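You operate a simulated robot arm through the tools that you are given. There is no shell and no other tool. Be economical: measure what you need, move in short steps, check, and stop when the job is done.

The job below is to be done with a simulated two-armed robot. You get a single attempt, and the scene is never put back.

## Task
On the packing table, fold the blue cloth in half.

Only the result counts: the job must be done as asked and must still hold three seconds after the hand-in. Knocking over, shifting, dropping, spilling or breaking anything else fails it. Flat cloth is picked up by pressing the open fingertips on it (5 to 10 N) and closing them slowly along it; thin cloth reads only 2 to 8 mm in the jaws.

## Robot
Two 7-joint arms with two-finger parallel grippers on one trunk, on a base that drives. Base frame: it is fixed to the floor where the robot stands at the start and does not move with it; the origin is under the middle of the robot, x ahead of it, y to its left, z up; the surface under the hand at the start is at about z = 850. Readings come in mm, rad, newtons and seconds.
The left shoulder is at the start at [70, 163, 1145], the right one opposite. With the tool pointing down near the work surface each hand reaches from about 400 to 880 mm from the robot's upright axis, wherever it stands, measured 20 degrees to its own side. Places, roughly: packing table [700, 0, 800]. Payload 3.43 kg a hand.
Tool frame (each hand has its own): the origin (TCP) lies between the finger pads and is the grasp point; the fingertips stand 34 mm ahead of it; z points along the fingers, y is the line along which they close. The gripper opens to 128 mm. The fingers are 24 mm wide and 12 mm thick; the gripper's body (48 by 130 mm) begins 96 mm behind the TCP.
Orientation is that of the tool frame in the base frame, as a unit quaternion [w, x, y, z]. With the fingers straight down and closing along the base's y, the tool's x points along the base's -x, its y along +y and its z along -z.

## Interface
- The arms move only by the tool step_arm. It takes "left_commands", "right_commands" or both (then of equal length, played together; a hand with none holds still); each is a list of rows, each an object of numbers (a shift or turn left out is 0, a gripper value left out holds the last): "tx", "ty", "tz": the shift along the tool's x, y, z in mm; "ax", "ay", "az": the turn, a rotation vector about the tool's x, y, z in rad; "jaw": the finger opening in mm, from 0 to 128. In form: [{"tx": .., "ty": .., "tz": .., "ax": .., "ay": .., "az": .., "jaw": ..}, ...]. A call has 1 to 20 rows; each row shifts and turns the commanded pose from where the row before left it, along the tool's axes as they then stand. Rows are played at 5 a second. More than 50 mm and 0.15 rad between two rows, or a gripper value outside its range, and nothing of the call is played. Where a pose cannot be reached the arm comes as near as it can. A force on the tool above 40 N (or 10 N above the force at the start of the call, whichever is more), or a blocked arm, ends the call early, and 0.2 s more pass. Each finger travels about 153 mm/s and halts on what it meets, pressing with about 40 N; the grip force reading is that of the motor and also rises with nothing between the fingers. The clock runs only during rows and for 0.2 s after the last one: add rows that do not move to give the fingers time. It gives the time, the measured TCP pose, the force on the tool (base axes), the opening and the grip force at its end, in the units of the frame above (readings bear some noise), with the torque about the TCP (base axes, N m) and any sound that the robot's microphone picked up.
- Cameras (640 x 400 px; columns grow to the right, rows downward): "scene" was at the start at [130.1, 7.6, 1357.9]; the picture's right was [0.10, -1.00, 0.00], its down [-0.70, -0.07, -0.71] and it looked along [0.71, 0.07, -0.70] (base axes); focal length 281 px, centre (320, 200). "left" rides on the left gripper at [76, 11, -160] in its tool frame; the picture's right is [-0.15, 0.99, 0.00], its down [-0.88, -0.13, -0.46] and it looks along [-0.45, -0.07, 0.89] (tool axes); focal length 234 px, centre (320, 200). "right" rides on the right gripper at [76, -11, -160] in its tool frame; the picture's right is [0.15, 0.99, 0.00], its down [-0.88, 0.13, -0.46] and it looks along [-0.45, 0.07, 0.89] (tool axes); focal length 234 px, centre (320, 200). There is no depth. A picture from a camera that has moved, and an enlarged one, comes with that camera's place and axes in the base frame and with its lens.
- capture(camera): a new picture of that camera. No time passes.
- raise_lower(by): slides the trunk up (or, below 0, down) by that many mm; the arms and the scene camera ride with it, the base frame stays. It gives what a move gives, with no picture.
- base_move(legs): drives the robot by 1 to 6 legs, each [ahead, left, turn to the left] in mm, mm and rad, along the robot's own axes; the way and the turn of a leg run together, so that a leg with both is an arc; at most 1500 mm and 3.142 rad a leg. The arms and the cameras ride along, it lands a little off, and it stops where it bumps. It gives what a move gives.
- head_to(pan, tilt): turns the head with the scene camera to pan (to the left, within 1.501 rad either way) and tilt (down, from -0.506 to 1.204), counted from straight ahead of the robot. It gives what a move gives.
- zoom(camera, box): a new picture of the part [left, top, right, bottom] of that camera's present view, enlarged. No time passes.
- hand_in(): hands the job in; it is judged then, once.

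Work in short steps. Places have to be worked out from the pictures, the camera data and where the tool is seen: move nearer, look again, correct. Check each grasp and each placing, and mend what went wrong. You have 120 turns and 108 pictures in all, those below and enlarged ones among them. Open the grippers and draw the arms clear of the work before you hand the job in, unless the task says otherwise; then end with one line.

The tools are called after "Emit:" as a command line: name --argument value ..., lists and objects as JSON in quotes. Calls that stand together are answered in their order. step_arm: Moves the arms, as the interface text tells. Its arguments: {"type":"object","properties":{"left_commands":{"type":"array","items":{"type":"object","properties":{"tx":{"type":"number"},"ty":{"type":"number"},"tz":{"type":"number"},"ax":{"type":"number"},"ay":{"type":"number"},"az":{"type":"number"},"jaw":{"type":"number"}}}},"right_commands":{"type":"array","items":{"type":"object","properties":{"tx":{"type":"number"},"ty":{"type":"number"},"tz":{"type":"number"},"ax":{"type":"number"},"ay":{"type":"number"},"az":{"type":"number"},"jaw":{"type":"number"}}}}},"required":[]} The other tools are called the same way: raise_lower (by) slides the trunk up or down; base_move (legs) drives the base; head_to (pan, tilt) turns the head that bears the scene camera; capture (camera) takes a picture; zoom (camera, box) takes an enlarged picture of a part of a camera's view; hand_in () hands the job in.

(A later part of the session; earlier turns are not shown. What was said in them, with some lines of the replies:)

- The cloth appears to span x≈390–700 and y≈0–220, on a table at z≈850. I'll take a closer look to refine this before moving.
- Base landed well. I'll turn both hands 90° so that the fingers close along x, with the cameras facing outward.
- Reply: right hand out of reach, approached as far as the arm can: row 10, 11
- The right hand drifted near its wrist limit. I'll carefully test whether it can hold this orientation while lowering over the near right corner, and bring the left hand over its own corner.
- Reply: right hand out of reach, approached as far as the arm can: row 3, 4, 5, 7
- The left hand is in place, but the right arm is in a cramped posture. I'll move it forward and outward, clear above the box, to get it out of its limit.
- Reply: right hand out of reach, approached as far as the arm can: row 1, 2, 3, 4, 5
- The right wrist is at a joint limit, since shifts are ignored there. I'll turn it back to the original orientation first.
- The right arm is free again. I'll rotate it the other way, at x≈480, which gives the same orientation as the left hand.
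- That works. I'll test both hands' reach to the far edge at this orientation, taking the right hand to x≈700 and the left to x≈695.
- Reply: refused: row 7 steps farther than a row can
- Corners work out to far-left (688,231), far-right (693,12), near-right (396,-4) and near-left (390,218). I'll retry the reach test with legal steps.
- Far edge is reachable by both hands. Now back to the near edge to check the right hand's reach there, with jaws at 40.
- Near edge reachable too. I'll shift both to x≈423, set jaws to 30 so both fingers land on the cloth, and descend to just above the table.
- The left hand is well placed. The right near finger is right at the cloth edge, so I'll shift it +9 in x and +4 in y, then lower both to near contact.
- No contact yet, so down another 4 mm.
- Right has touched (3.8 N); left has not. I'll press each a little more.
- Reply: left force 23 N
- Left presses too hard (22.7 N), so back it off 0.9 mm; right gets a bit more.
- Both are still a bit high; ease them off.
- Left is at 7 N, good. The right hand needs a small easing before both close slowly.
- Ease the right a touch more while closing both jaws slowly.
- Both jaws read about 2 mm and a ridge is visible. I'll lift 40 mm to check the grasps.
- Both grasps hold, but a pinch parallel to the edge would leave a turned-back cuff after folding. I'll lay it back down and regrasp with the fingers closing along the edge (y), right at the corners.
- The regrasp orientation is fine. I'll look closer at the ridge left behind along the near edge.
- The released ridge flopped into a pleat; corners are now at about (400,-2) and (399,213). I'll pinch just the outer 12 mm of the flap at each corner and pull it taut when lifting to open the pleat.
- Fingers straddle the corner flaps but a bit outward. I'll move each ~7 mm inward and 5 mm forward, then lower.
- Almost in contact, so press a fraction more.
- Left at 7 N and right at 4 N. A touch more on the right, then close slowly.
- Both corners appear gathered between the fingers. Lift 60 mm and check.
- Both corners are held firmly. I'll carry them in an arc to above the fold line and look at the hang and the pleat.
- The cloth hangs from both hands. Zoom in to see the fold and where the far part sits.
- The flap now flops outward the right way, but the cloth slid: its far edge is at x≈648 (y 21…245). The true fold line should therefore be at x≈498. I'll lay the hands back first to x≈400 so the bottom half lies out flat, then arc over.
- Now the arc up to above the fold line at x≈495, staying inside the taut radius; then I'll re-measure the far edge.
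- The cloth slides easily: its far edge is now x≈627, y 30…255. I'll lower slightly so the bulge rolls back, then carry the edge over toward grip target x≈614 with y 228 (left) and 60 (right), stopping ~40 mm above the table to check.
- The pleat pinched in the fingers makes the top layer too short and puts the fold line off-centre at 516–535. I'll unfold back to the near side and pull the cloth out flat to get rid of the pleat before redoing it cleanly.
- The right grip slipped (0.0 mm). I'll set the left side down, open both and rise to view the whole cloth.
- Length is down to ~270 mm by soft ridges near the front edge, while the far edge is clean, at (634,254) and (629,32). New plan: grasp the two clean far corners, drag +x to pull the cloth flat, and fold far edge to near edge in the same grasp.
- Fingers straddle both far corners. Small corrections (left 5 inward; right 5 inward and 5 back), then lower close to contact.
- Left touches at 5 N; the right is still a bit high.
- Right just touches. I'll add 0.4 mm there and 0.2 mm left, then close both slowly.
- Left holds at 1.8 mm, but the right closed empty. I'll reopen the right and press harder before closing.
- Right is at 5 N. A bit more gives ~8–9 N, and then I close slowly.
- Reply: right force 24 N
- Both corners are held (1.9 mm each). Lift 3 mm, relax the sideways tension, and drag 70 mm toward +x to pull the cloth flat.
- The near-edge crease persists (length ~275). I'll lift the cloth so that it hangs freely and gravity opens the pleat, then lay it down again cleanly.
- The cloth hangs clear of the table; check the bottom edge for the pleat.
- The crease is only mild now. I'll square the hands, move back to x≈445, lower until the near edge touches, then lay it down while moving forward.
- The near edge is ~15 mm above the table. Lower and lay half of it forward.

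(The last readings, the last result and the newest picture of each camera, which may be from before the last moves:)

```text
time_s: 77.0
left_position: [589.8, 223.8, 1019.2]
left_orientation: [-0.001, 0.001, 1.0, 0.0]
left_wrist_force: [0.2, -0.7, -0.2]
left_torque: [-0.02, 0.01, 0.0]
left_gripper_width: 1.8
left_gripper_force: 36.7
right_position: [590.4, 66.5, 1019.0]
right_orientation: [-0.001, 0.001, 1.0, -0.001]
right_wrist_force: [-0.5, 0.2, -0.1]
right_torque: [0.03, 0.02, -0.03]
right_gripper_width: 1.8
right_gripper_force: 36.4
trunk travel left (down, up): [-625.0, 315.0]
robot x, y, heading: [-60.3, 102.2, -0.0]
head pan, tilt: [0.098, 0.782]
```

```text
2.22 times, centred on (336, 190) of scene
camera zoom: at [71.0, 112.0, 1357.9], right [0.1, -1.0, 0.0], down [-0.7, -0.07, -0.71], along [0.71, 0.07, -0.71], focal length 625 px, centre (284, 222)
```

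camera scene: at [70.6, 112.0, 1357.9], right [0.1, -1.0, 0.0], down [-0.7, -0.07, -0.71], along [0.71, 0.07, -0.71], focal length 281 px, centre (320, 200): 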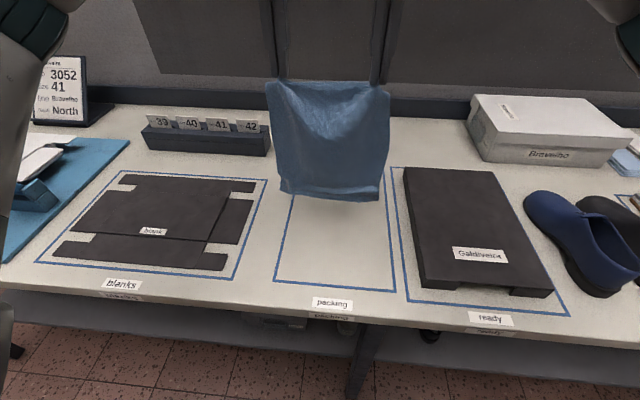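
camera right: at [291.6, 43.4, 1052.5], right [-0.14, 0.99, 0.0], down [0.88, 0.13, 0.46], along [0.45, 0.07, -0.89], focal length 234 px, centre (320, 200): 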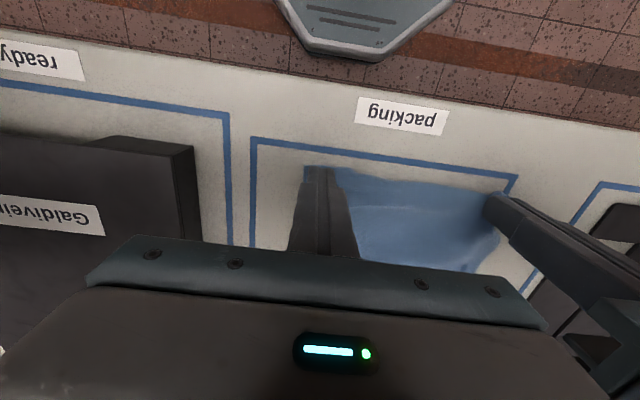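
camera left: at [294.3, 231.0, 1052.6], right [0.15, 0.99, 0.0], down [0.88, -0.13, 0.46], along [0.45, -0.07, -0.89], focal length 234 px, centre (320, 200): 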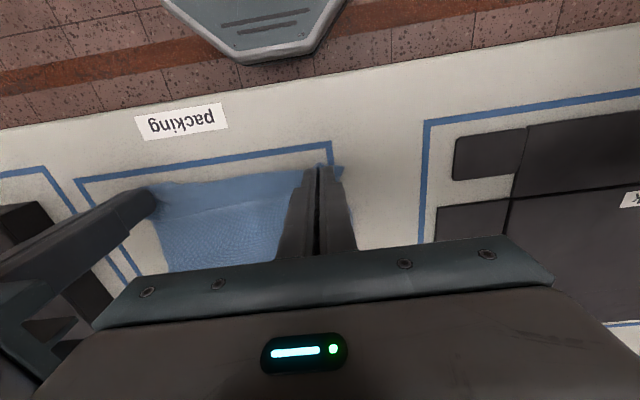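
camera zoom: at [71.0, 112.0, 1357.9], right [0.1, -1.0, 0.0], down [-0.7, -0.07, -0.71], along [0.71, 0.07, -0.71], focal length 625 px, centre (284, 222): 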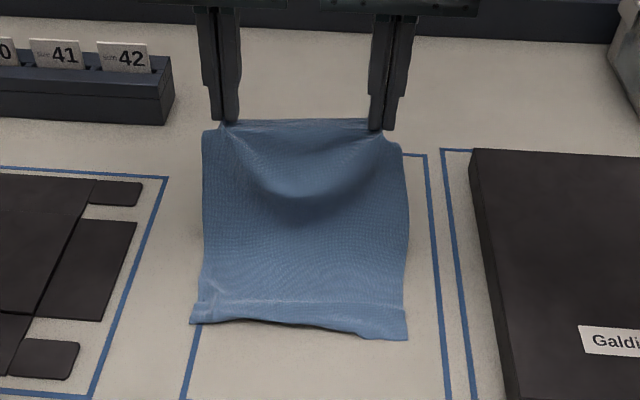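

The near edge is neatly at x≈433, y 27…241. Now fold the far edge back over it in an arc, stopping ~40 mm above to check.

Emit:
step_arm --left_commands '[{"tx": 3, "tz": 12}, {"tx": 5, "tz": 8, "ty": -1}, {"tx": 22, "ty": -1}, {"tx": 25, "tz": 6, "ty": -1}, {"tx": 25, "tz": 12, "ty": -2}, {"tx": 25, "tz": 18, "ty": -2}, {"tx": 20, "tz": 22, "ty": -1}, {"tx": 12, "tz": 18, "ty": -2}, {}]' --right_commands '[{"tx": 3, "tz": 12}, {"tx": 5, "tz": 8, "ty": -1}, {"tx": 22, "ty": -1}, {"tx": 25, "tz": 6, "ty": -1}, {"tx": 25, "tz": 12, "ty": -2}, {"tx": 25, "tz": 18, "ty": -2}, {"tx": 20, "tz": 22, "ty": -1}, {"tx": 12, "tz": 18, "ty": -1}, {}]'

Emit:
zoom --camera "scene" --box '[240, 140, 432, 290]'

Emit:
capture --camera "left"

Emit:
capture --camera "right"

```text
time_s: 79.0
left_position: [452.6, 212.1, 923.8]
left_orientation: [0.0, 0.002, 1.0, -0.001]
left_wrist_force: [-1.0, -0.2, -0.1]
left_torque: [-0.01, -0.02, -0.03]
left_gripper_width: 1.9
left_gripper_force: 36.2
right_position: [452.0, 58.1, 922.5]
right_orientation: [0.0, 0.001, 1.0, 0.0]
right_wrist_force: [0.1, 0.3, -0.4]
right_torque: [-0.01, 0.03, -0.02]
right_gripper_width: 1.7
right_gripper_force: 36.7
trunk travel left (down, up): [-625.0, 315.0]
robot x, y, heading: [-60.1, 101.9, -0.001]
head pan, tilt: [0.098, 0.782]
```

```text
2.67 times, centred on (336, 215) of scene
camera zoom: at [70.6, 112.1, 1357.9], right [0.1, -1.0, 0.0], down [-0.7, -0.07, -0.71], along [0.71, 0.07, -0.71], focal length 750 px, centre (277, 160)
```

zoom: 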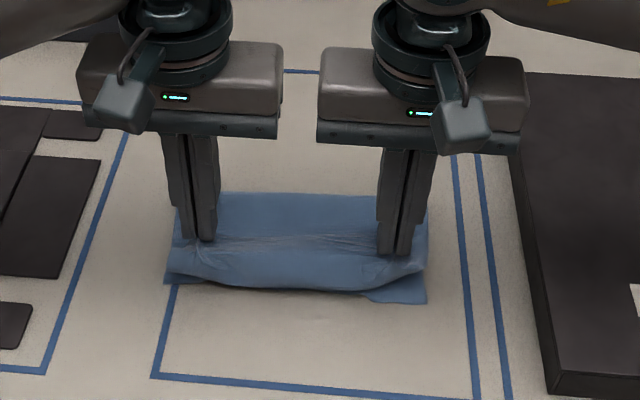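

```text
47 pictures are left
camera left: at [376.0, 223.0, 1081.0], right [0.15, 0.99, 0.0], down [0.88, -0.13, 0.46], along [0.45, -0.07, -0.89], focal length 234 px, centre (320, 200)
```

left: 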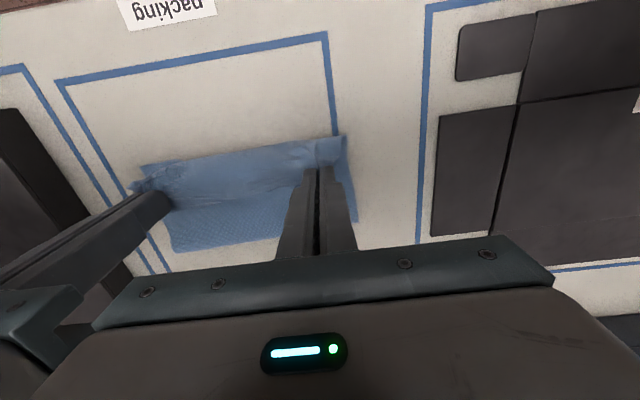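

```text
46 pictures are left
camera right: at [376.1, 47.4, 1082.7], right [-0.14, 0.99, 0.0], down [0.88, 0.13, 0.46], along [0.45, 0.07, -0.89], focal length 234 px, centre (320, 200)
```

right: 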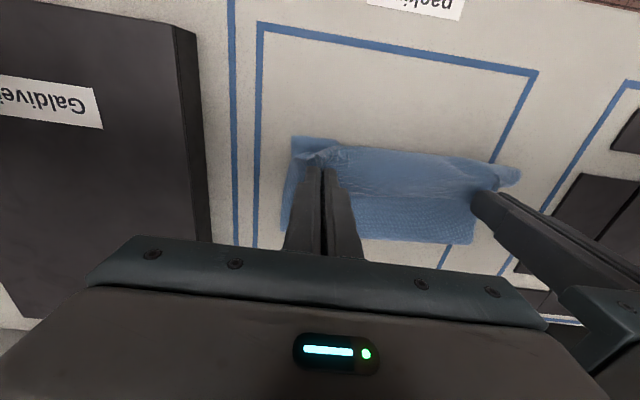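

The fold line sits at x≈525 with the near edge at 431. I need a closer view of where the slack is.

Emit:
zoom --camera "right" --box '[260, 110, 540, 270]'

Emit:
zoom --camera "left" --box '[110, 110, 390, 270]'

```text
2.29 times, centred on (400, 190) of right
camera zoom: at [376.1, 47.4, 1082.7], right [-0.14, 0.99, 0.0], down [0.88, 0.13, 0.46], along [0.45, 0.07, -0.89], focal length 535 px, centre (137, 223)
```

zoom: 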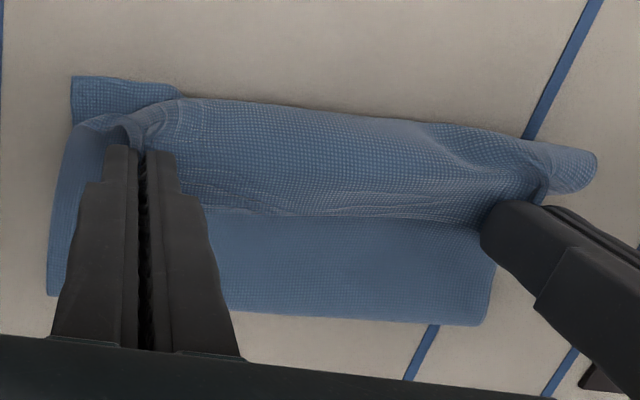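

```text
2.29 times, centred on (250, 190) of left
camera zoom: at [376.0, 223.0, 1081.0], right [0.15, 0.99, 0.0], down [0.88, -0.13, 0.46], along [0.45, -0.07, -0.89], focal length 535 px, centre (480, 223)
```

zoom: 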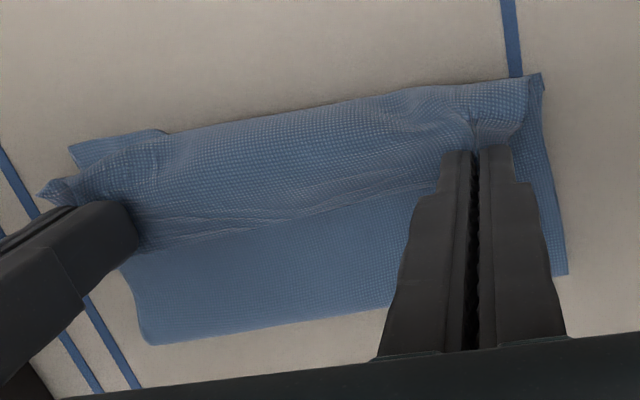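

I see the issue: since the grippers don't flip, the gripped edge curls under itself whichever way I carry it. Better method: pinch the midpoints of the two side edges, with the pinch ridge along the fold line, and lift, so both halves hang down folded; then lay it flat. First I unfold by retracing, pulling the cloth flat to +x.

Emit:
step_arm --left_commands '[{"tx": -12, "tz": -25}, {"tx": -20, "tz": -25}, {"tx": -28, "tz": -20}, {"tx": -30, "tz": -15}, {"tx": -30, "tz": -5}, {"tx": -30, "tz": 10}, {"tx": -25, "tz": 20}, {"tx": -22, "tz": 25}, {"tx": -20, "tz": 25}, {"tx": -18, "tz": 25}, {"tx": -12, "tz": 15}, {"tx": -8, "tz": 6}, {"tx": -10}, {}]' --right_commands '[{"tx": -12, "tz": -25}, {"tx": -20, "tz": -25}, {"tx": -28, "tz": -20}, {"tx": -30, "tz": -15}, {"tx": -30, "tz": -5}, {"tx": -30, "tz": 10}, {"tx": -25, "tz": 20}, {"tx": -22, "tz": 25}, {"tx": -20, "tz": 25}, {"tx": -18, "tz": 25}, {"tx": -12, "tz": 15}, {"tx": -8, "tz": 6}, {"tx": -10}, {}]'

Emit:
zoom --camera "scene" --box '[240, 110, 432, 280]'

```text
time_s: 82.0
left_position: [717.3, 210.8, 885.7]
left_orientation: [0.0, 0.001, 1.0, -0.001]
left_wrist_force: [-0.2, -0.3, 1.8]
left_torque: [0.01, -0.01, -0.01]
left_gripper_width: 2.0
left_gripper_force: 36.3
right_position: [717.5, 56.2, 886.2]
right_orientation: [0.0, 0.001, 1.0, 0.0]
right_wrist_force: [0.5, -0.7, 0.5]
right_torque: [0.04, 0.0, 0.01]
right_gripper_width: 1.3
right_gripper_force: 36.3
trunk travel left (down, up): [-625.0, 315.0]
robot x, y, heading: [-60.0, 101.2, -0.003]
head pan, tilt: [0.098, 0.782]
```

```text
2.35 times, centred on (336, 195) of scene
camera zoom: at [70.1, 112.0, 1358.0], right [0.1, -1.0, 0.0], down [-0.7, -0.07, -0.71], along [0.71, 0.07, -0.7], focal length 662 px, centre (282, 212)
```

zoom: 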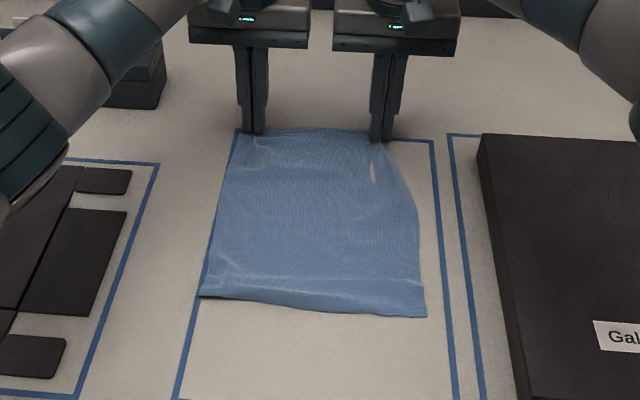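

Flat now. Spread slightly, release, and rise to inspect.

Emit:
step_arm --left_commands '[{"ty": 3}, {"ty": 2}, {"tz": 0.5, "jaw": 8}, {"jaw": 16}, {"jaw": 28}, {"tz": -10}, {"tz": -30}, {"tz": -40}, {"ty": 30, "tx": 30}, {"ty": 35, "tx": 35}, {"ty": 35, "tx": 35}, {}]' --right_commands '[{"ty": -3}, {"ty": -2}, {"tz": 0.5, "jaw": 8}, {"jaw": 16}, {"jaw": 28}, {"tz": -10}, {"tz": -30}, {"tz": -40}, {"ty": -30, "tx": 30}, {"ty": -35, "tx": 35}, {"ty": -35, "tx": 35}, {}]'

Emit:
zoom --camera "scene" --box '[240, 110, 432, 280]'

```text
time_s: 84.6
left_position: [617.8, 317.7, 962.2]
left_orientation: [-0.001, 0.0, 1.0, 0.001]
left_wrist_force: [-0.3, 0.7, -0.1]
left_torque: [-0.01, 0.02, 0.02]
left_gripper_width: 27.9
left_gripper_force: 0.1
right_position: [619.9, -50.2, 964.4]
right_orientation: [-0.001, 0.001, 1.0, -0.001]
right_wrist_force: [-0.6, -0.2, 0.0]
right_torque: [0.0, 0.02, 0.01]
right_gripper_width: 28.0
right_gripper_force: 0.2
trunk travel left (down, up): [-625.0, 315.0]
robot x, y, heading: [-58.4, 106.4, -0.005]
head pan, tilt: [0.098, 0.782]
```

```text
2.35 times, centred on (336, 195) of scene
camera zoom: at [72.2, 112.1, 1357.7], right [0.1, -1.0, 0.0], down [-0.7, -0.07, -0.71], along [0.7, 0.07, -0.71], focal length 662 px, centre (282, 212)
```

zoom: 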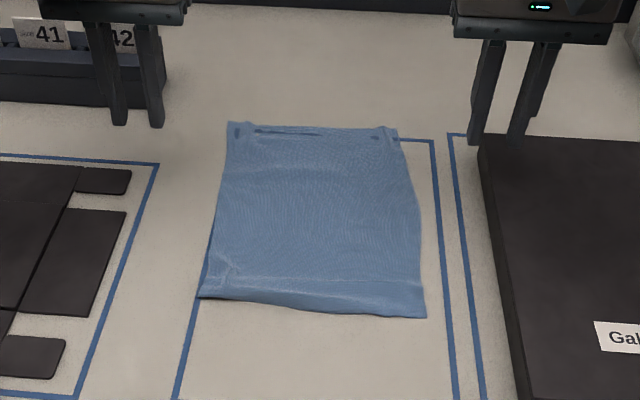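

Cloth is flat: x≈455–735, sides at y≈16 and y≈235. I'll rotate both hands so they close along x (jaw 28), for pinching the side midpoints at x≈592.

Emit:
step_arm --left_commands '[{"az": 0.1428}, {"az": 0.1428}, {"az": 0.1428}, {"az": 0.1428}, {"az": 0.1428}, {"az": 0.1428}, {"az": 0.1428}, {"az": 0.1428}, {"az": 0.1428}, {"az": 0.1428}, {"az": 0.1428}, {}]' --right_commands '[{"az": 0.1428}, {"az": 0.1428}, {"az": 0.1428}, {"az": 0.1428}, {"az": 0.1428}, {"az": 0.1428}, {"az": 0.1428}, {"az": 0.1428}, {"az": 0.1428}, {"az": 0.1428}, {"az": 0.1428}, {}]'

Emit:
capture --camera "left"

Emit:
capture --camera "right"

```text
time_s: 87.2
left_position: [619.0, 317.8, 965.4]
left_orientation: [0.0, 0.707, 0.707, 0.0]
left_wrist_force: [0.0, 1.4, -0.3]
left_torque: [-0.03, -0.01, 0.01]
left_gripper_width: 28.0
left_gripper_force: 0.1
right_position: [618.3, -48.1, 965.5]
right_orientation: [-0.001, 0.709, 0.705, 0.0]
right_wrist_force: [1.1, 0.8, 0.3]
right_torque: [-0.02, 0.0, 0.0]
right_gripper_width: 28.0
right_gripper_force: 0.1
trunk travel left (down, up): [-625.0, 315.0]
robot x, y, heading: [-65.8, 101.3, -0.002]
head pan, tilt: [0.098, 0.782]
```

```text
41 pictures are left
camera left: at [630.0, 391.9, 1124.0], right [0.99, -0.15, 0.0], down [-0.13, -0.88, 0.46], along [-0.07, -0.45, -0.89], focal length 234 px, centre (320, 200)
```

left: 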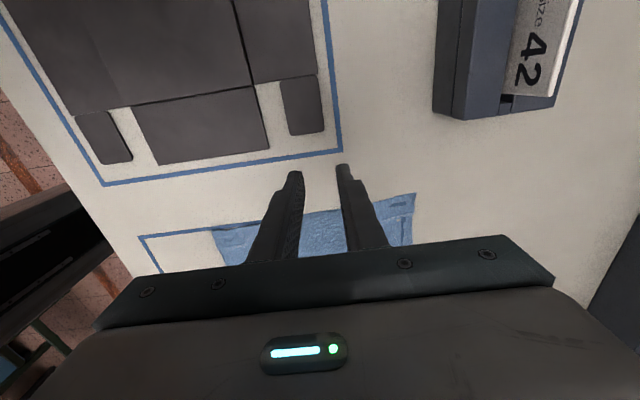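

```text
40 pictures are left
camera right: at [606.5, 28.1, 1125.7], right [0.99, 0.14, 0.0], down [0.13, -0.88, 0.46], along [0.06, -0.45, -0.89], focal length 234 px, centre (320, 200)
```

right: 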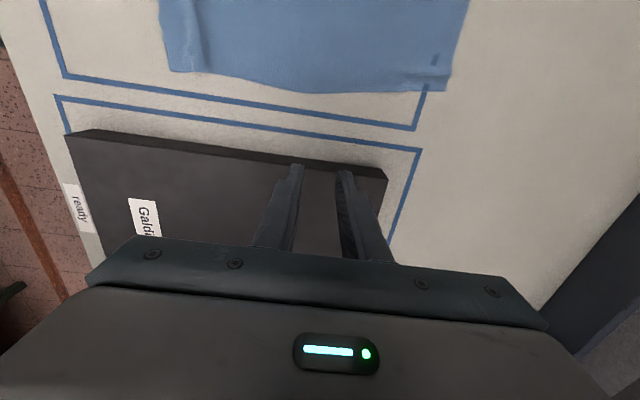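

Both cameras agree on midpoints x≈592, left side y≈238, right side y≈22. Move in and lower close to the cloth.

Emit:
step_arm --left_commands '[{"tx": -32, "ty": -9}, {"tx": -31, "ty": -9}, {"tx": -31, "ty": -9}, {"tz": 30}, {"tz": 30}, {"tz": 10}, {}]' --right_commands '[{"tx": 28, "ty": -9}, {"tx": 28, "ty": -9}, {"tx": 27, "ty": -8}, {"tz": 30}, {"tz": 30}, {"tz": 10}, {}]'

Emit:
zoom --camera "left" --box '[160, 80, 480, 280]'

Emit:
zoom --camera "right" --box '[160, 80, 480, 280]'

```text
time_s: 88.8
left_position: [590.9, 222.1, 893.9]
left_orientation: [0.001, 0.707, 0.707, -0.001]
left_wrist_force: [-0.2, -0.9, -0.3]
left_torque: [0.0, -0.01, 0.03]
left_gripper_width: 27.9
left_gripper_force: 0.0
right_position: [591.1, 32.4, 895.5]
right_orientation: [0.0, 0.708, 0.706, -0.001]
right_wrist_force: [-0.2, 0.6, 0.6]
right_torque: [0.01, 0.01, -0.01]
right_gripper_width: 28.0
right_gripper_force: 0.0
trunk travel left (down, up): [-625.0, 315.0]
robot x, y, heading: [-57.6, 105.4, -0.006]
head pan, tilt: [0.098, 0.782]
```

```text
2.00 times, centred on (320, 180) of left
camera zoom: at [602.8, 297.0, 1052.8], right [0.99, -0.15, 0.0], down [-0.13, -0.88, 0.46], along [-0.07, -0.45, -0.89], focal length 468 px, centre (320, 240)
```

zoom: 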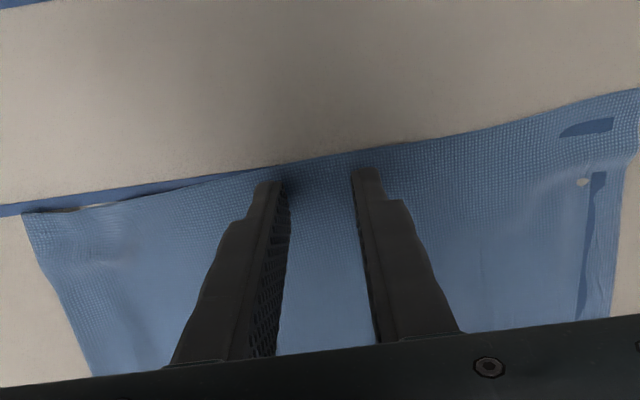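

```text
2.00 times, centred on (320, 180) of right
camera zoom: at [579.7, 110.7, 1056.1], right [0.99, 0.15, 0.0], down [0.13, -0.88, 0.46], along [0.07, -0.45, -0.89], focal length 468 px, centre (320, 240)
```

zoom: 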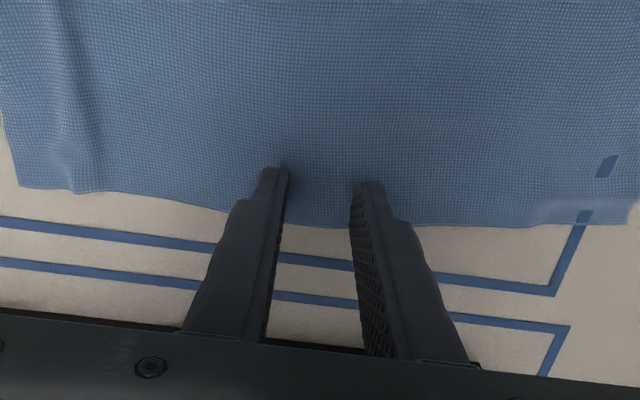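

Good placement. Lower to contact.

Emit:
step_arm --left_commands '[{"tz": 4}, {"tz": 2}, {"tz": 1}, {"tz": 1}, {}]' --right_commands '[{"tz": 4, "tx": -4}, {"tz": 3}, {"tz": 1}, {"tz": 1}, {}]'

```text
time_s: 90.0
left_position: [591.9, 223.0, 886.9]
left_orientation: [0.001, 0.707, 0.708, 0.0]
left_wrist_force: [-0.8, 0.0, -0.1]
left_torque: [0.0, 0.01, -0.02]
left_gripper_width: 28.2
left_gripper_force: 0.1
right_position: [591.2, 31.3, 886.9]
right_orientation: [0.0, 0.708, 0.706, 0.0]
right_wrist_force: [-0.5, 0.7, -0.1]
right_torque: [-0.03, 0.01, 0.01]
right_gripper_width: 28.1
right_gripper_force: 0.0
trunk travel left (down, up): [-625.0, 315.0]
robot x, y, heading: [-58.8, 107.2, 0.002]
head pan, tilt: [0.098, 0.782]
```

Emit:
step_arm --left_commands '[{"tz": 0.7}, {"tz": 0.7}, {}]' --right_commands '[{"tz": 0.7}, {"tz": 0.7}, {}]'

```text
time_s: 90.8
left_position: [591.8, 224.0, 886.9]
left_orientation: [0.0, 0.707, 0.707, 0.001]
left_wrist_force: [-0.1, 0.3, 0.5]
left_torque: [0.02, -0.02, -0.01]
left_gripper_width: 28.0
left_gripper_force: 0.0
right_position: [592.3, 30.9, 885.7]
right_orientation: [0.0, 0.708, 0.706, 0.0]
right_wrist_force: [0.2, -0.7, 0.6]
right_torque: [0.01, 0.0, -0.01]
right_gripper_width: 28.1
right_gripper_force: 0.1
trunk travel left (down, up): [-625.0, 315.0]
robot x, y, heading: [-57.7, 107.4, -0.004]
head pan, tilt: [0.098, 0.782]
```

Emit:
step_arm --left_commands '[{"tz": 0.7}, {"tz": 0.4}, {}]' --right_commands '[{"tz": 0.7}, {"tz": 0.3}, {}]'

```text
time_s: 91.6
left_position: [592.6, 223.1, 885.2]
left_orientation: [0.001, 0.707, 0.707, -0.001]
left_wrist_force: [-0.1, 0.2, 0.9]
left_torque: [-0.01, -0.01, -0.02]
left_gripper_width: 28.0
left_gripper_force: 0.2
right_position: [593.0, 31.7, 884.5]
right_orientation: [0.0, 0.708, 0.706, 0.0]
right_wrist_force: [1.1, 0.9, 5.6]
right_torque: [0.0, 0.04, -0.02]
right_gripper_width: 28.1
right_gripper_force: 0.1
trunk travel left (down, up): [-625.0, 315.0]
robot x, y, heading: [-62.9, 107.7, 0.001]
head pan, tilt: [0.098, 0.782]
```

Right is at 5.6 N and left is just short of contact.

Emit:
step_arm --left_commands '[{"tz": 0.6}, {}]' --right_commands '[{"tz": 0.2}, {}]'

```text
time_s: 92.2
left_position: [591.9, 223.7, 884.8]
left_orientation: [0.001, 0.707, 0.707, -0.001]
left_wrist_force: [-0.2, 0.7, 1.2]
left_torque: [0.0, -0.02, 0.01]
left_gripper_width: 28.0
left_gripper_force: 0.2
right_position: [591.5, 31.3, 885.3]
right_orientation: [0.0, 0.708, 0.707, 0.0]
right_wrist_force: [2.1, 0.3, 7.4]
right_torque: [-0.06, -0.05, 0.01]
right_gripper_width: 28.0
right_gripper_force: 0.0
trunk travel left (down, up): [-625.0, 315.0]
robot x, y, heading: [-62.8, 101.7, -0.003]
head pan, tilt: [0.098, 0.782]
```

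Emit:
step_arm --left_commands '[{"tz": 0.5}, {}]' --right_commands '[{}, {}]'

```text
time_s: 92.8
left_position: [591.9, 223.3, 885.3]
left_orientation: [0.001, 0.708, 0.707, 0.0]
left_wrist_force: [1.0, -0.1, 4.2]
left_torque: [0.02, -0.01, 0.01]
left_gripper_width: 27.6
left_gripper_force: 0.0
right_position: [592.6, 30.5, 884.4]
right_orientation: [-0.001, 0.708, 0.706, 0.0]
right_wrist_force: [1.4, 0.2, 7.5]
right_torque: [-0.07, -0.04, 0.0]
right_gripper_width: 27.9
right_gripper_force: 0.0
trunk travel left (down, up): [-625.0, 315.0]
robot x, y, heading: [-60.8, 105.3, -0.004]
head pan, tilt: [0.098, 0.782]
```

Left at 4 N; add 0.3 mm, then close both slowly.

Emit:
step_arm --left_commands '[{"tz": 0.3}, {}, {"jaw": 26}, {"jaw": 24}, {"jaw": 22}, {"jaw": 20}, {"jaw": 18}, {"jaw": 16}, {"jaw": 14}, {"jaw": 12}, {"jaw": 10}, {"jaw": 8}, {"jaw": 6}, {"jaw": 4}, {"jaw": 2}, {"jaw": 0}, {}, {}]' --right_commands '[{}, {}, {"jaw": 26}, {"jaw": 24}, {"jaw": 22}, {"jaw": 20}, {"jaw": 18}, {"jaw": 16}, {"jaw": 14}, {"jaw": 12}, {"jaw": 10}, {"jaw": 8}, {"jaw": 6}, {"jaw": 4}, {"jaw": 2}, {"jaw": 0}, {}, {}]'

Emit:
zoom --camera "scene" --box '[240, 110, 432, 280]'

```text
time_s: 96.6
left_position: [591.2, 221.7, 885.8]
left_orientation: [0.001, 0.707, 0.708, 0.001]
left_wrist_force: [0.5, -0.5, 15.7]
left_torque: [0.07, -0.03, -0.02]
left_gripper_width: 1.8
left_gripper_force: 36.1
right_position: [591.0, 31.4, 885.8]
right_orientation: [0.001, 0.708, 0.706, 0.001]
right_wrist_force: [-0.6, 1.5, 2.3]
right_torque: [-0.03, 0.01, -0.02]
right_gripper_width: 1.8
right_gripper_force: 36.9
trunk travel left (down, up): [-625.0, 315.0]
robot x, y, heading: [-57.8, 104.4, 0.004]
head pan, tilt: [0.098, 0.782]
```

```text
2.35 times, centred on (336, 195) of scene
camera zoom: at [68.6, 111.8, 1358.2], right [0.1, -1.0, 0.0], down [-0.7, -0.07, -0.71], along [0.71, 0.07, -0.7], focal length 662 px, centre (282, 212)
```

zoom: 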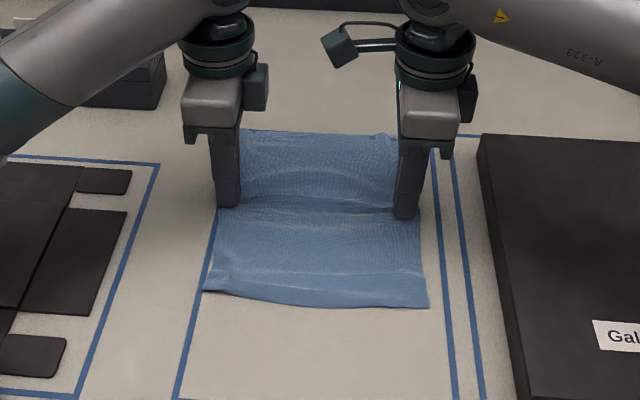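

Both midpoints are pinched (1.8 mm). Lift straight up about 170 mm so both halves hang.

Emit:
step_arm --left_commands '[{"tz": -8}, {"tz": -12}, {"tz": -15, "tx": 1}, {"tz": -15, "tx": 1}, {"tz": -15, "tx": 1}, {"tz": -15}, {"tz": -15}, {"tz": -15}, {"tz": -15}, {"tz": -15}, {"tz": -15}, {"tz": -15}, {}, {}, {}]' --right_commands '[{"tz": -8}, {"tz": -12}, {"tz": -15, "tx": -1}, {"tz": -15, "tx": -1}, {"tz": -15, "tx": -1}, {"tz": -15}, {"tz": -15}, {"tz": -15}, {"tz": -15}, {"tz": -15}, {"tz": -15}, {"tz": -15}, {}, {}, {}]'

Emit:
zoom --camera "scene" --box '[240, 80, 432, 240]'

Emit:
capture --camera "left"

Emit:
capture --camera "right"

```text
time_s: 99.8
left_position: [592.4, 226.7, 1053.0]
left_orientation: [0.0, 0.708, 0.707, 0.0]
left_wrist_force: [0.2, -2.9, 0.0]
left_torque: [-0.13, 0.02, 0.02]
left_gripper_width: 1.9
left_gripper_force: 36.7
right_position: [595.0, 28.1, 1054.6]
right_orientation: [-0.001, 0.708, 0.706, 0.0]
right_wrist_force: [-0.5, 3.9, 0.2]
right_torque: [0.15, 0.01, -0.01]
right_gripper_width: 1.8
right_gripper_force: 36.6
trunk travel left (down, up): [-625.0, 315.0]
robot x, y, heading: [-55.9, 104.4, 0.0]
head pan, tilt: [0.098, 0.782]
```

```text
2.50 times, centred on (336, 160) of scene
camera zoom: at [70.6, 112.0, 1357.9], right [0.1, -1.0, 0.0], down [-0.7, -0.07, -0.71], along [0.71, 0.07, -0.7], focal length 703 px, centre (280, 300)
```

zoom: 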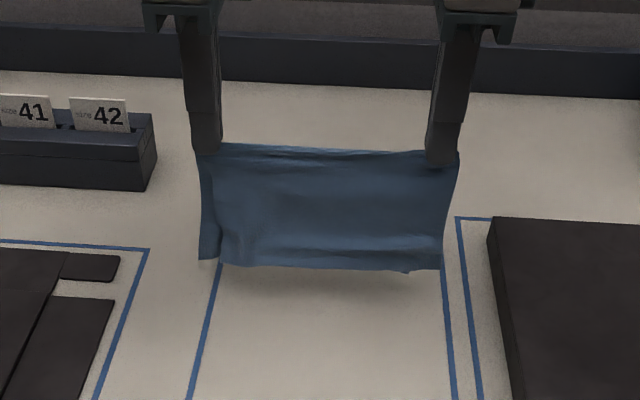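

```text
35 pictures are left
camera left: at [603.2, 301.7, 1211.8], right [0.99, -0.15, 0.0], down [-0.13, -0.88, 0.46], along [-0.07, -0.45, -0.89], focal length 234 px, centre (320, 200)
```

left: 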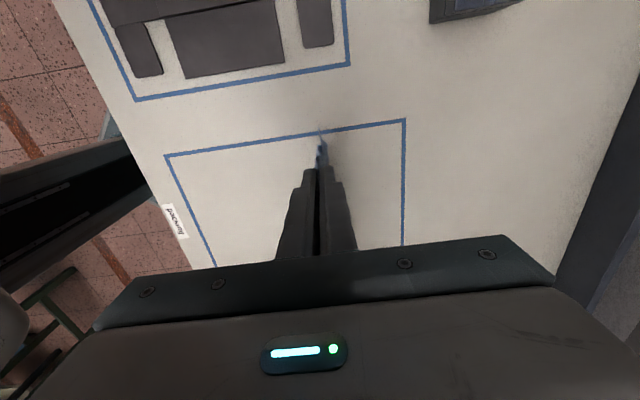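

```text
34 pictures are left
camera right: at [582.2, 104.6, 1215.4], right [0.99, 0.15, 0.0], down [0.13, -0.88, 0.46], along [0.07, -0.45, -0.89], focal length 234 px, centre (320, 200)
```

right: 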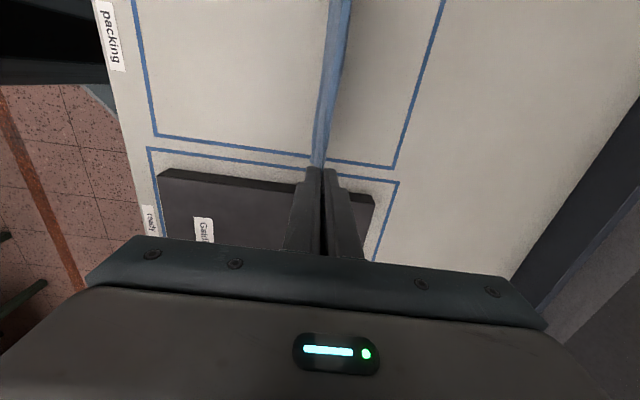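

Excellent: the cloth hangs folded over the fold line with both edges together. Shift 40 mm toward -x and lower until the edges touch the table.

Emit:
step_arm --left_commands '[{"ty": -14}, {"ty": -14}, {"ty": -12}, {}, {}, {}, {"tz": 12}, {"tz": 12}, {"tz": 12}, {"tz": 8}, {}, {}]' --right_commands '[{"ty": -14}, {"ty": -14}, {"ty": -13}, {}, {}, {}, {"tz": 12}, {"tz": 12}, {"tz": 12}, {"tz": 8}, {}, {}]'

Emit:
zoom --camera "scene" --box '[240, 110, 432, 270]'

```text
time_s: 102.4
left_position: [551.4, 224.7, 1009.1]
left_orientation: [0.001, 0.707, 0.708, 0.0]
left_wrist_force: [0.0, -2.8, 0.1]
left_torque: [-0.07, 0.04, 0.03]
left_gripper_width: 1.7
left_gripper_force: 36.0
right_position: [552.3, 28.6, 1009.6]
right_orientation: [0.0, 0.708, 0.707, 0.0]
right_wrist_force: [0.1, 1.2, 0.4]
right_torque: [0.07, -0.02, 0.0]
right_gripper_width: 1.9
right_gripper_force: 36.5
trunk travel left (down, up): [-625.0, 315.0]
robot x, y, heading: [-59.7, 102.5, -0.001]
head pan, tilt: [0.098, 0.782]
```

```text
2.50 times, centred on (336, 190) of scene
camera zoom: at [70.8, 112.0, 1357.9], right [0.1, -1.0, 0.0], down [-0.7, -0.07, -0.71], along [0.71, 0.07, -0.71], focal length 703 px, centre (280, 225)
```

zoom: 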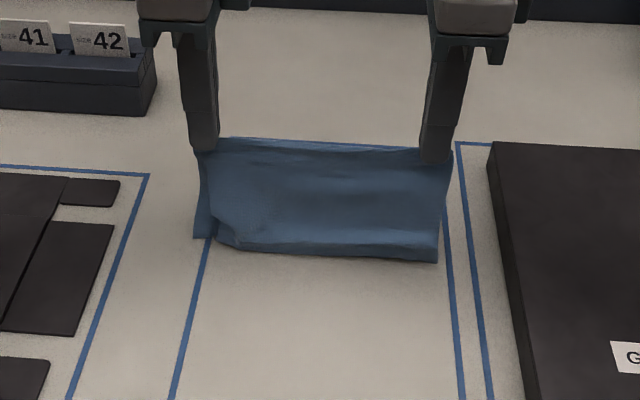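

The edges are at table level. Lay it down by moving +x and down in an arc.

Emit:
step_arm --left_commands '[{"ty": 10, "tz": 5}, {"ty": 12, "tz": 8}, {"ty": 16, "tz": 12}, {"ty": 18, "tz": 14}, {"ty": 18, "tz": 16}, {"ty": 16, "tz": 16}, {"ty": 13, "tz": 15}, {"ty": 10, "tz": 13}, {"ty": 7, "tz": 10}, {"ty": 4, "tz": 8}, {}, {}]' --right_commands '[{"ty": 10, "tz": 5}, {"ty": 12, "tz": 8}, {"ty": 16, "tz": 12}, {"ty": 18, "tz": 14}, {"ty": 18, "tz": 16}, {"ty": 16, "tz": 16}, {"ty": 13, "tz": 15}, {"ty": 10, "tz": 13}, {"ty": 7, "tz": 10}, {"ty": 4, "tz": 8}, {}, {}]'

Emit:
zoom --camera "scene" --box '[240, 110, 432, 270]'

```text
time_s: 105.0
left_position: [675.1, 225.2, 892.2]
left_orientation: [-0.001, 0.708, 0.707, -0.002]
left_wrist_force: [-0.5, -4.7, 0.2]
left_torque: [-0.16, -0.02, 0.0]
left_gripper_width: 1.7
left_gripper_force: 35.8
right_position: [674.7, 26.1, 892.8]
right_orientation: [0.0, 0.707, 0.707, 0.0]
right_wrist_force: [-0.8, 3.9, 0.2]
right_torque: [0.15, 0.01, 0.01]
right_gripper_width: 1.9
right_gripper_force: 36.9
trunk travel left (down, up): [-625.0, 315.0]
robot x, y, heading: [-62.7, 106.6, -0.007]
head pan, tilt: [0.098, 0.782]
```

```text
2.50 times, centred on (336, 190) of scene
camera zoom: at [70.8, 112.0, 1357.9], right [0.1, -1.0, 0.0], down [-0.7, -0.07, -0.71], along [0.71, 0.07, -0.71], focal length 703 px, centre (280, 225)
```

zoom: 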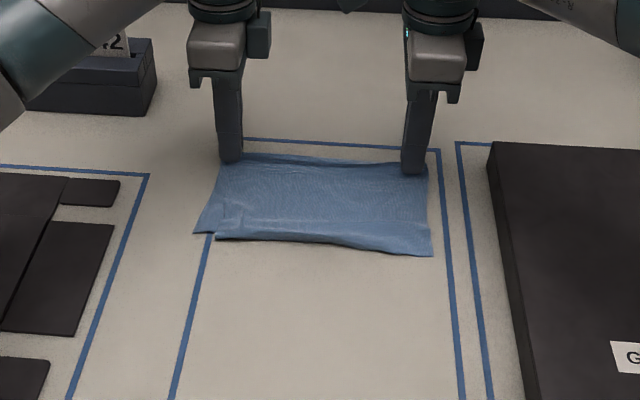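

Laid flat and folded. Lower the last few mm, release gently, and lift straight up.

Emit:
step_arm --left_commands '[{"tz": 3, "ty": 3}, {"tz": 2, "ty": 2}, {}, {"jaw": 4}, {"jaw": 8}, {"jaw": 14}, {"jaw": 20}, {}, {"tz": -4}, {"tz": -10}, {"tz": -25}, {"tz": -40}, {"tz": -40}, {}]' --right_commands '[{"tz": 3, "ty": 3}, {"tz": 2, "ty": 2}, {}, {"jaw": 4}, {"jaw": 8}, {"jaw": 14}, {"jaw": 20}, {}, {"tz": -4}, {"tz": -10}, {"tz": -25}, {"tz": -40}, {"tz": -40}, {}]'

Emit:
step_arm --left_commands '[{"tx": 40}, {"tx": 40}, {"tx": 40}, {}]' --right_commands '[{"tx": -40}, {"tx": -40}, {"tx": -40}, {}]'

Emit:
zoom --camera "scene" --box '[240, 110, 432, 270]'

Emit:
capture --camera "left"

Emit:
capture --camera "right"

```text
time_s: 108.0
left_position: [680.2, 226.3, 1006.8]
left_orientation: [-0.001, 0.707, 0.707, -0.001]
left_wrist_force: [0.3, 0.9, -1.4]
left_torque: [0.02, 0.02, -0.01]
left_gripper_width: 20.0
left_gripper_force: 0.1
right_position: [680.7, 27.6, 1006.5]
right_orientation: [-0.001, 0.708, 0.706, 0.0]
right_wrist_force: [0.0, 1.0, -0.8]
right_torque: [0.0, 0.02, -0.03]
right_gripper_width: 20.0
right_gripper_force: 0.0
trunk travel left (down, up): [-625.0, 315.0]
robot x, y, heading: [-56.8, 103.9, 0.0]
head pan, tilt: [0.098, 0.782]
```

```text
time_s: 109.0
left_position: [682.3, 345.1, 1005.9]
left_orientation: [-0.001, 0.708, 0.707, 0.0]
left_wrist_force: [0.9, 0.0, 0.0]
left_torque: [0.01, 0.0, 0.03]
left_gripper_width: 19.9
left_gripper_force: 0.1
right_position: [680.5, -95.6, 1008.2]
right_orientation: [0.0, 0.707, 0.707, 0.0]
right_wrist_force: [-0.3, 0.3, -0.1]
right_torque: [0.0, 0.01, 0.01]
right_gripper_width: 20.1
right_gripper_force: 0.0
trunk travel left (down, up): [-625.0, 315.0]
robot x, y, heading: [-59.1, 105.2, -0.001]
head pan, tilt: [0.098, 0.782]
```

```text
2.50 times, centred on (336, 190) of scene
camera zoom: at [71.0, 112.1, 1357.9], right [0.1, -1.0, 0.0], down [-0.7, -0.07, -0.71], along [0.71, 0.07, -0.71], focal length 703 px, centre (280, 225)
```

zoom: 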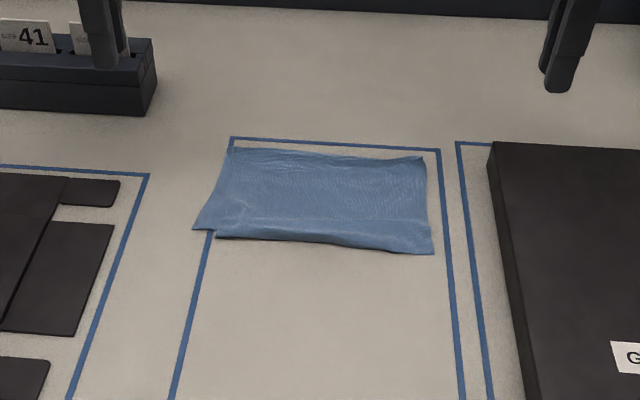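

```text
30 pictures are left
camera left: at [693.0, 420.7, 1163.2], right [0.99, -0.15, 0.0], down [-0.13, -0.88, 0.46], along [-0.07, -0.45, -0.89], focal length 234 px, centre (320, 200)
```

left: 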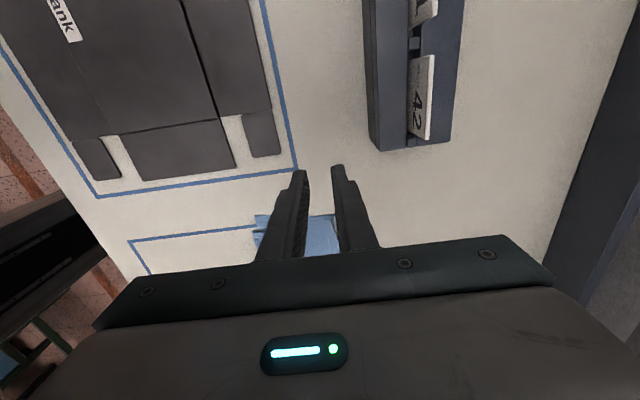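

```text
29 pictures are left
camera right: at [669.3, -18.1, 1167.3], right [0.99, 0.15, 0.0], down [0.13, -0.88, 0.46], along [0.07, -0.45, -0.89], focal length 234 px, centre (320, 200)
```

right: 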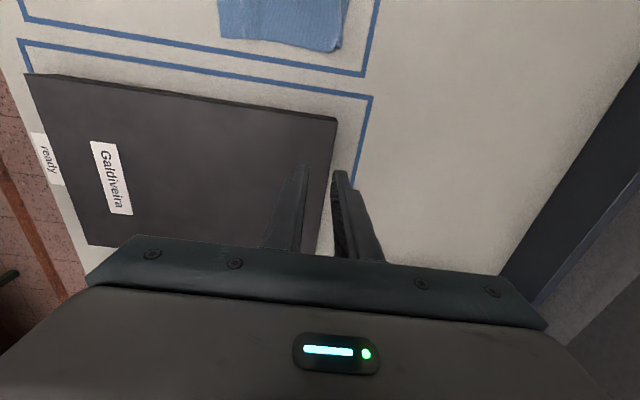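

Folded in half, with a small sideways offset of the layers at the left. I'll zoom to judge.

Emit:
zoom --camera "scene" --box '[290, 145, 380, 220]'

```text
5.33 times, centred on (335, 182) of scene
camera zoom: at [71.0, 112.1, 1357.9], right [0.1, -1.0, 0.0], down [-0.7, -0.07, -0.71], along [0.71, 0.07, -0.71], focal length 1500 px, centre (240, 293)
```

zoom: 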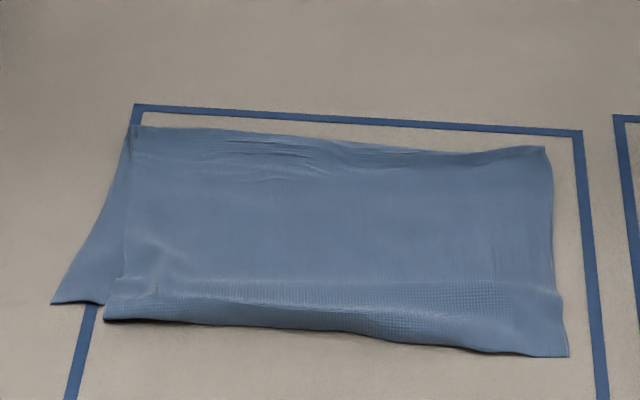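

The folded footprint is about 247 × 135 mm, with edges coinciding to ~12 mm and a sideways layer offset of ~27 mm. More handling risks rumpling it, so I'll open the grippers and draw the arms up and clear.

Emit:
step_arm --left_commands '[{"tz": -30, "jaw": 80}, {"tz": -30, "tx": 30}, {"tz": -30, "tx": 40}, {"ty": -40}, {"ty": -40}, {}, {}]' --right_commands '[{"tz": -30, "jaw": 80}, {"tz": -30, "tx": -30}, {"tz": -30, "tx": -40}, {"ty": -40}, {"ty": -40}, {}, {}]'

Emit:
capture --camera "scene"

```text
time_s: 110.6
left_position: [600.0, 414.2, 1096.5]
left_orientation: [0.001, 0.708, 0.707, -0.001]
left_wrist_force: [0.1, -0.3, 0.0]
left_torque: [0.01, 0.02, 0.01]
left_gripper_width: 80.3
left_gripper_force: 0.0
right_position: [599.9, -162.5, 1098.4]
right_orientation: [0.0, 0.708, 0.707, 0.0]
right_wrist_force: [1.1, -0.2, 0.4]
right_torque: [-0.03, 0.0, -0.02]
right_gripper_width: 79.8
right_gripper_force: 0.1
trunk travel left (down, up): [-625.0, 315.0]
robot x, y, heading: [-60.2, 105.8, 0.001]
head pan, tilt: [0.098, 0.782]
```

```text
27 pictures are left
camera scene: at [70.0, 112.1, 1358.0], right [0.1, -1.0, 0.0], down [-0.7, -0.07, -0.71], along [0.71, 0.07, -0.7], focal length 281 px, centre (320, 200)
```

scene: 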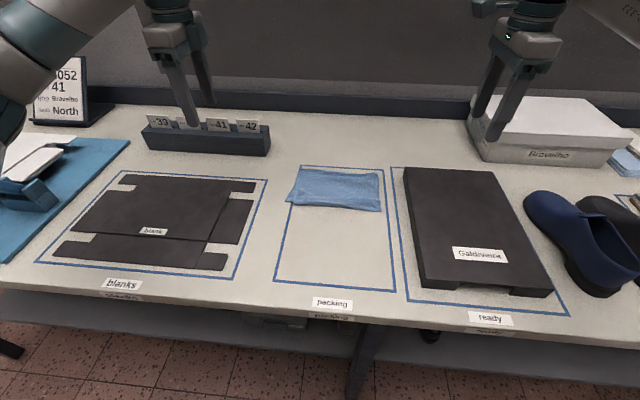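

The cloth lies folded in the packing area, nothing else has moved, and the arms are clear. Handing in.

Emit:
hand_in

```text
The job is handed in.
```

The blue cloth is folded in half on the packing table and handed in: its long edges meet within about 12 mm, the two layers are offset sideways by about 27 mm, and nothing else was moved.
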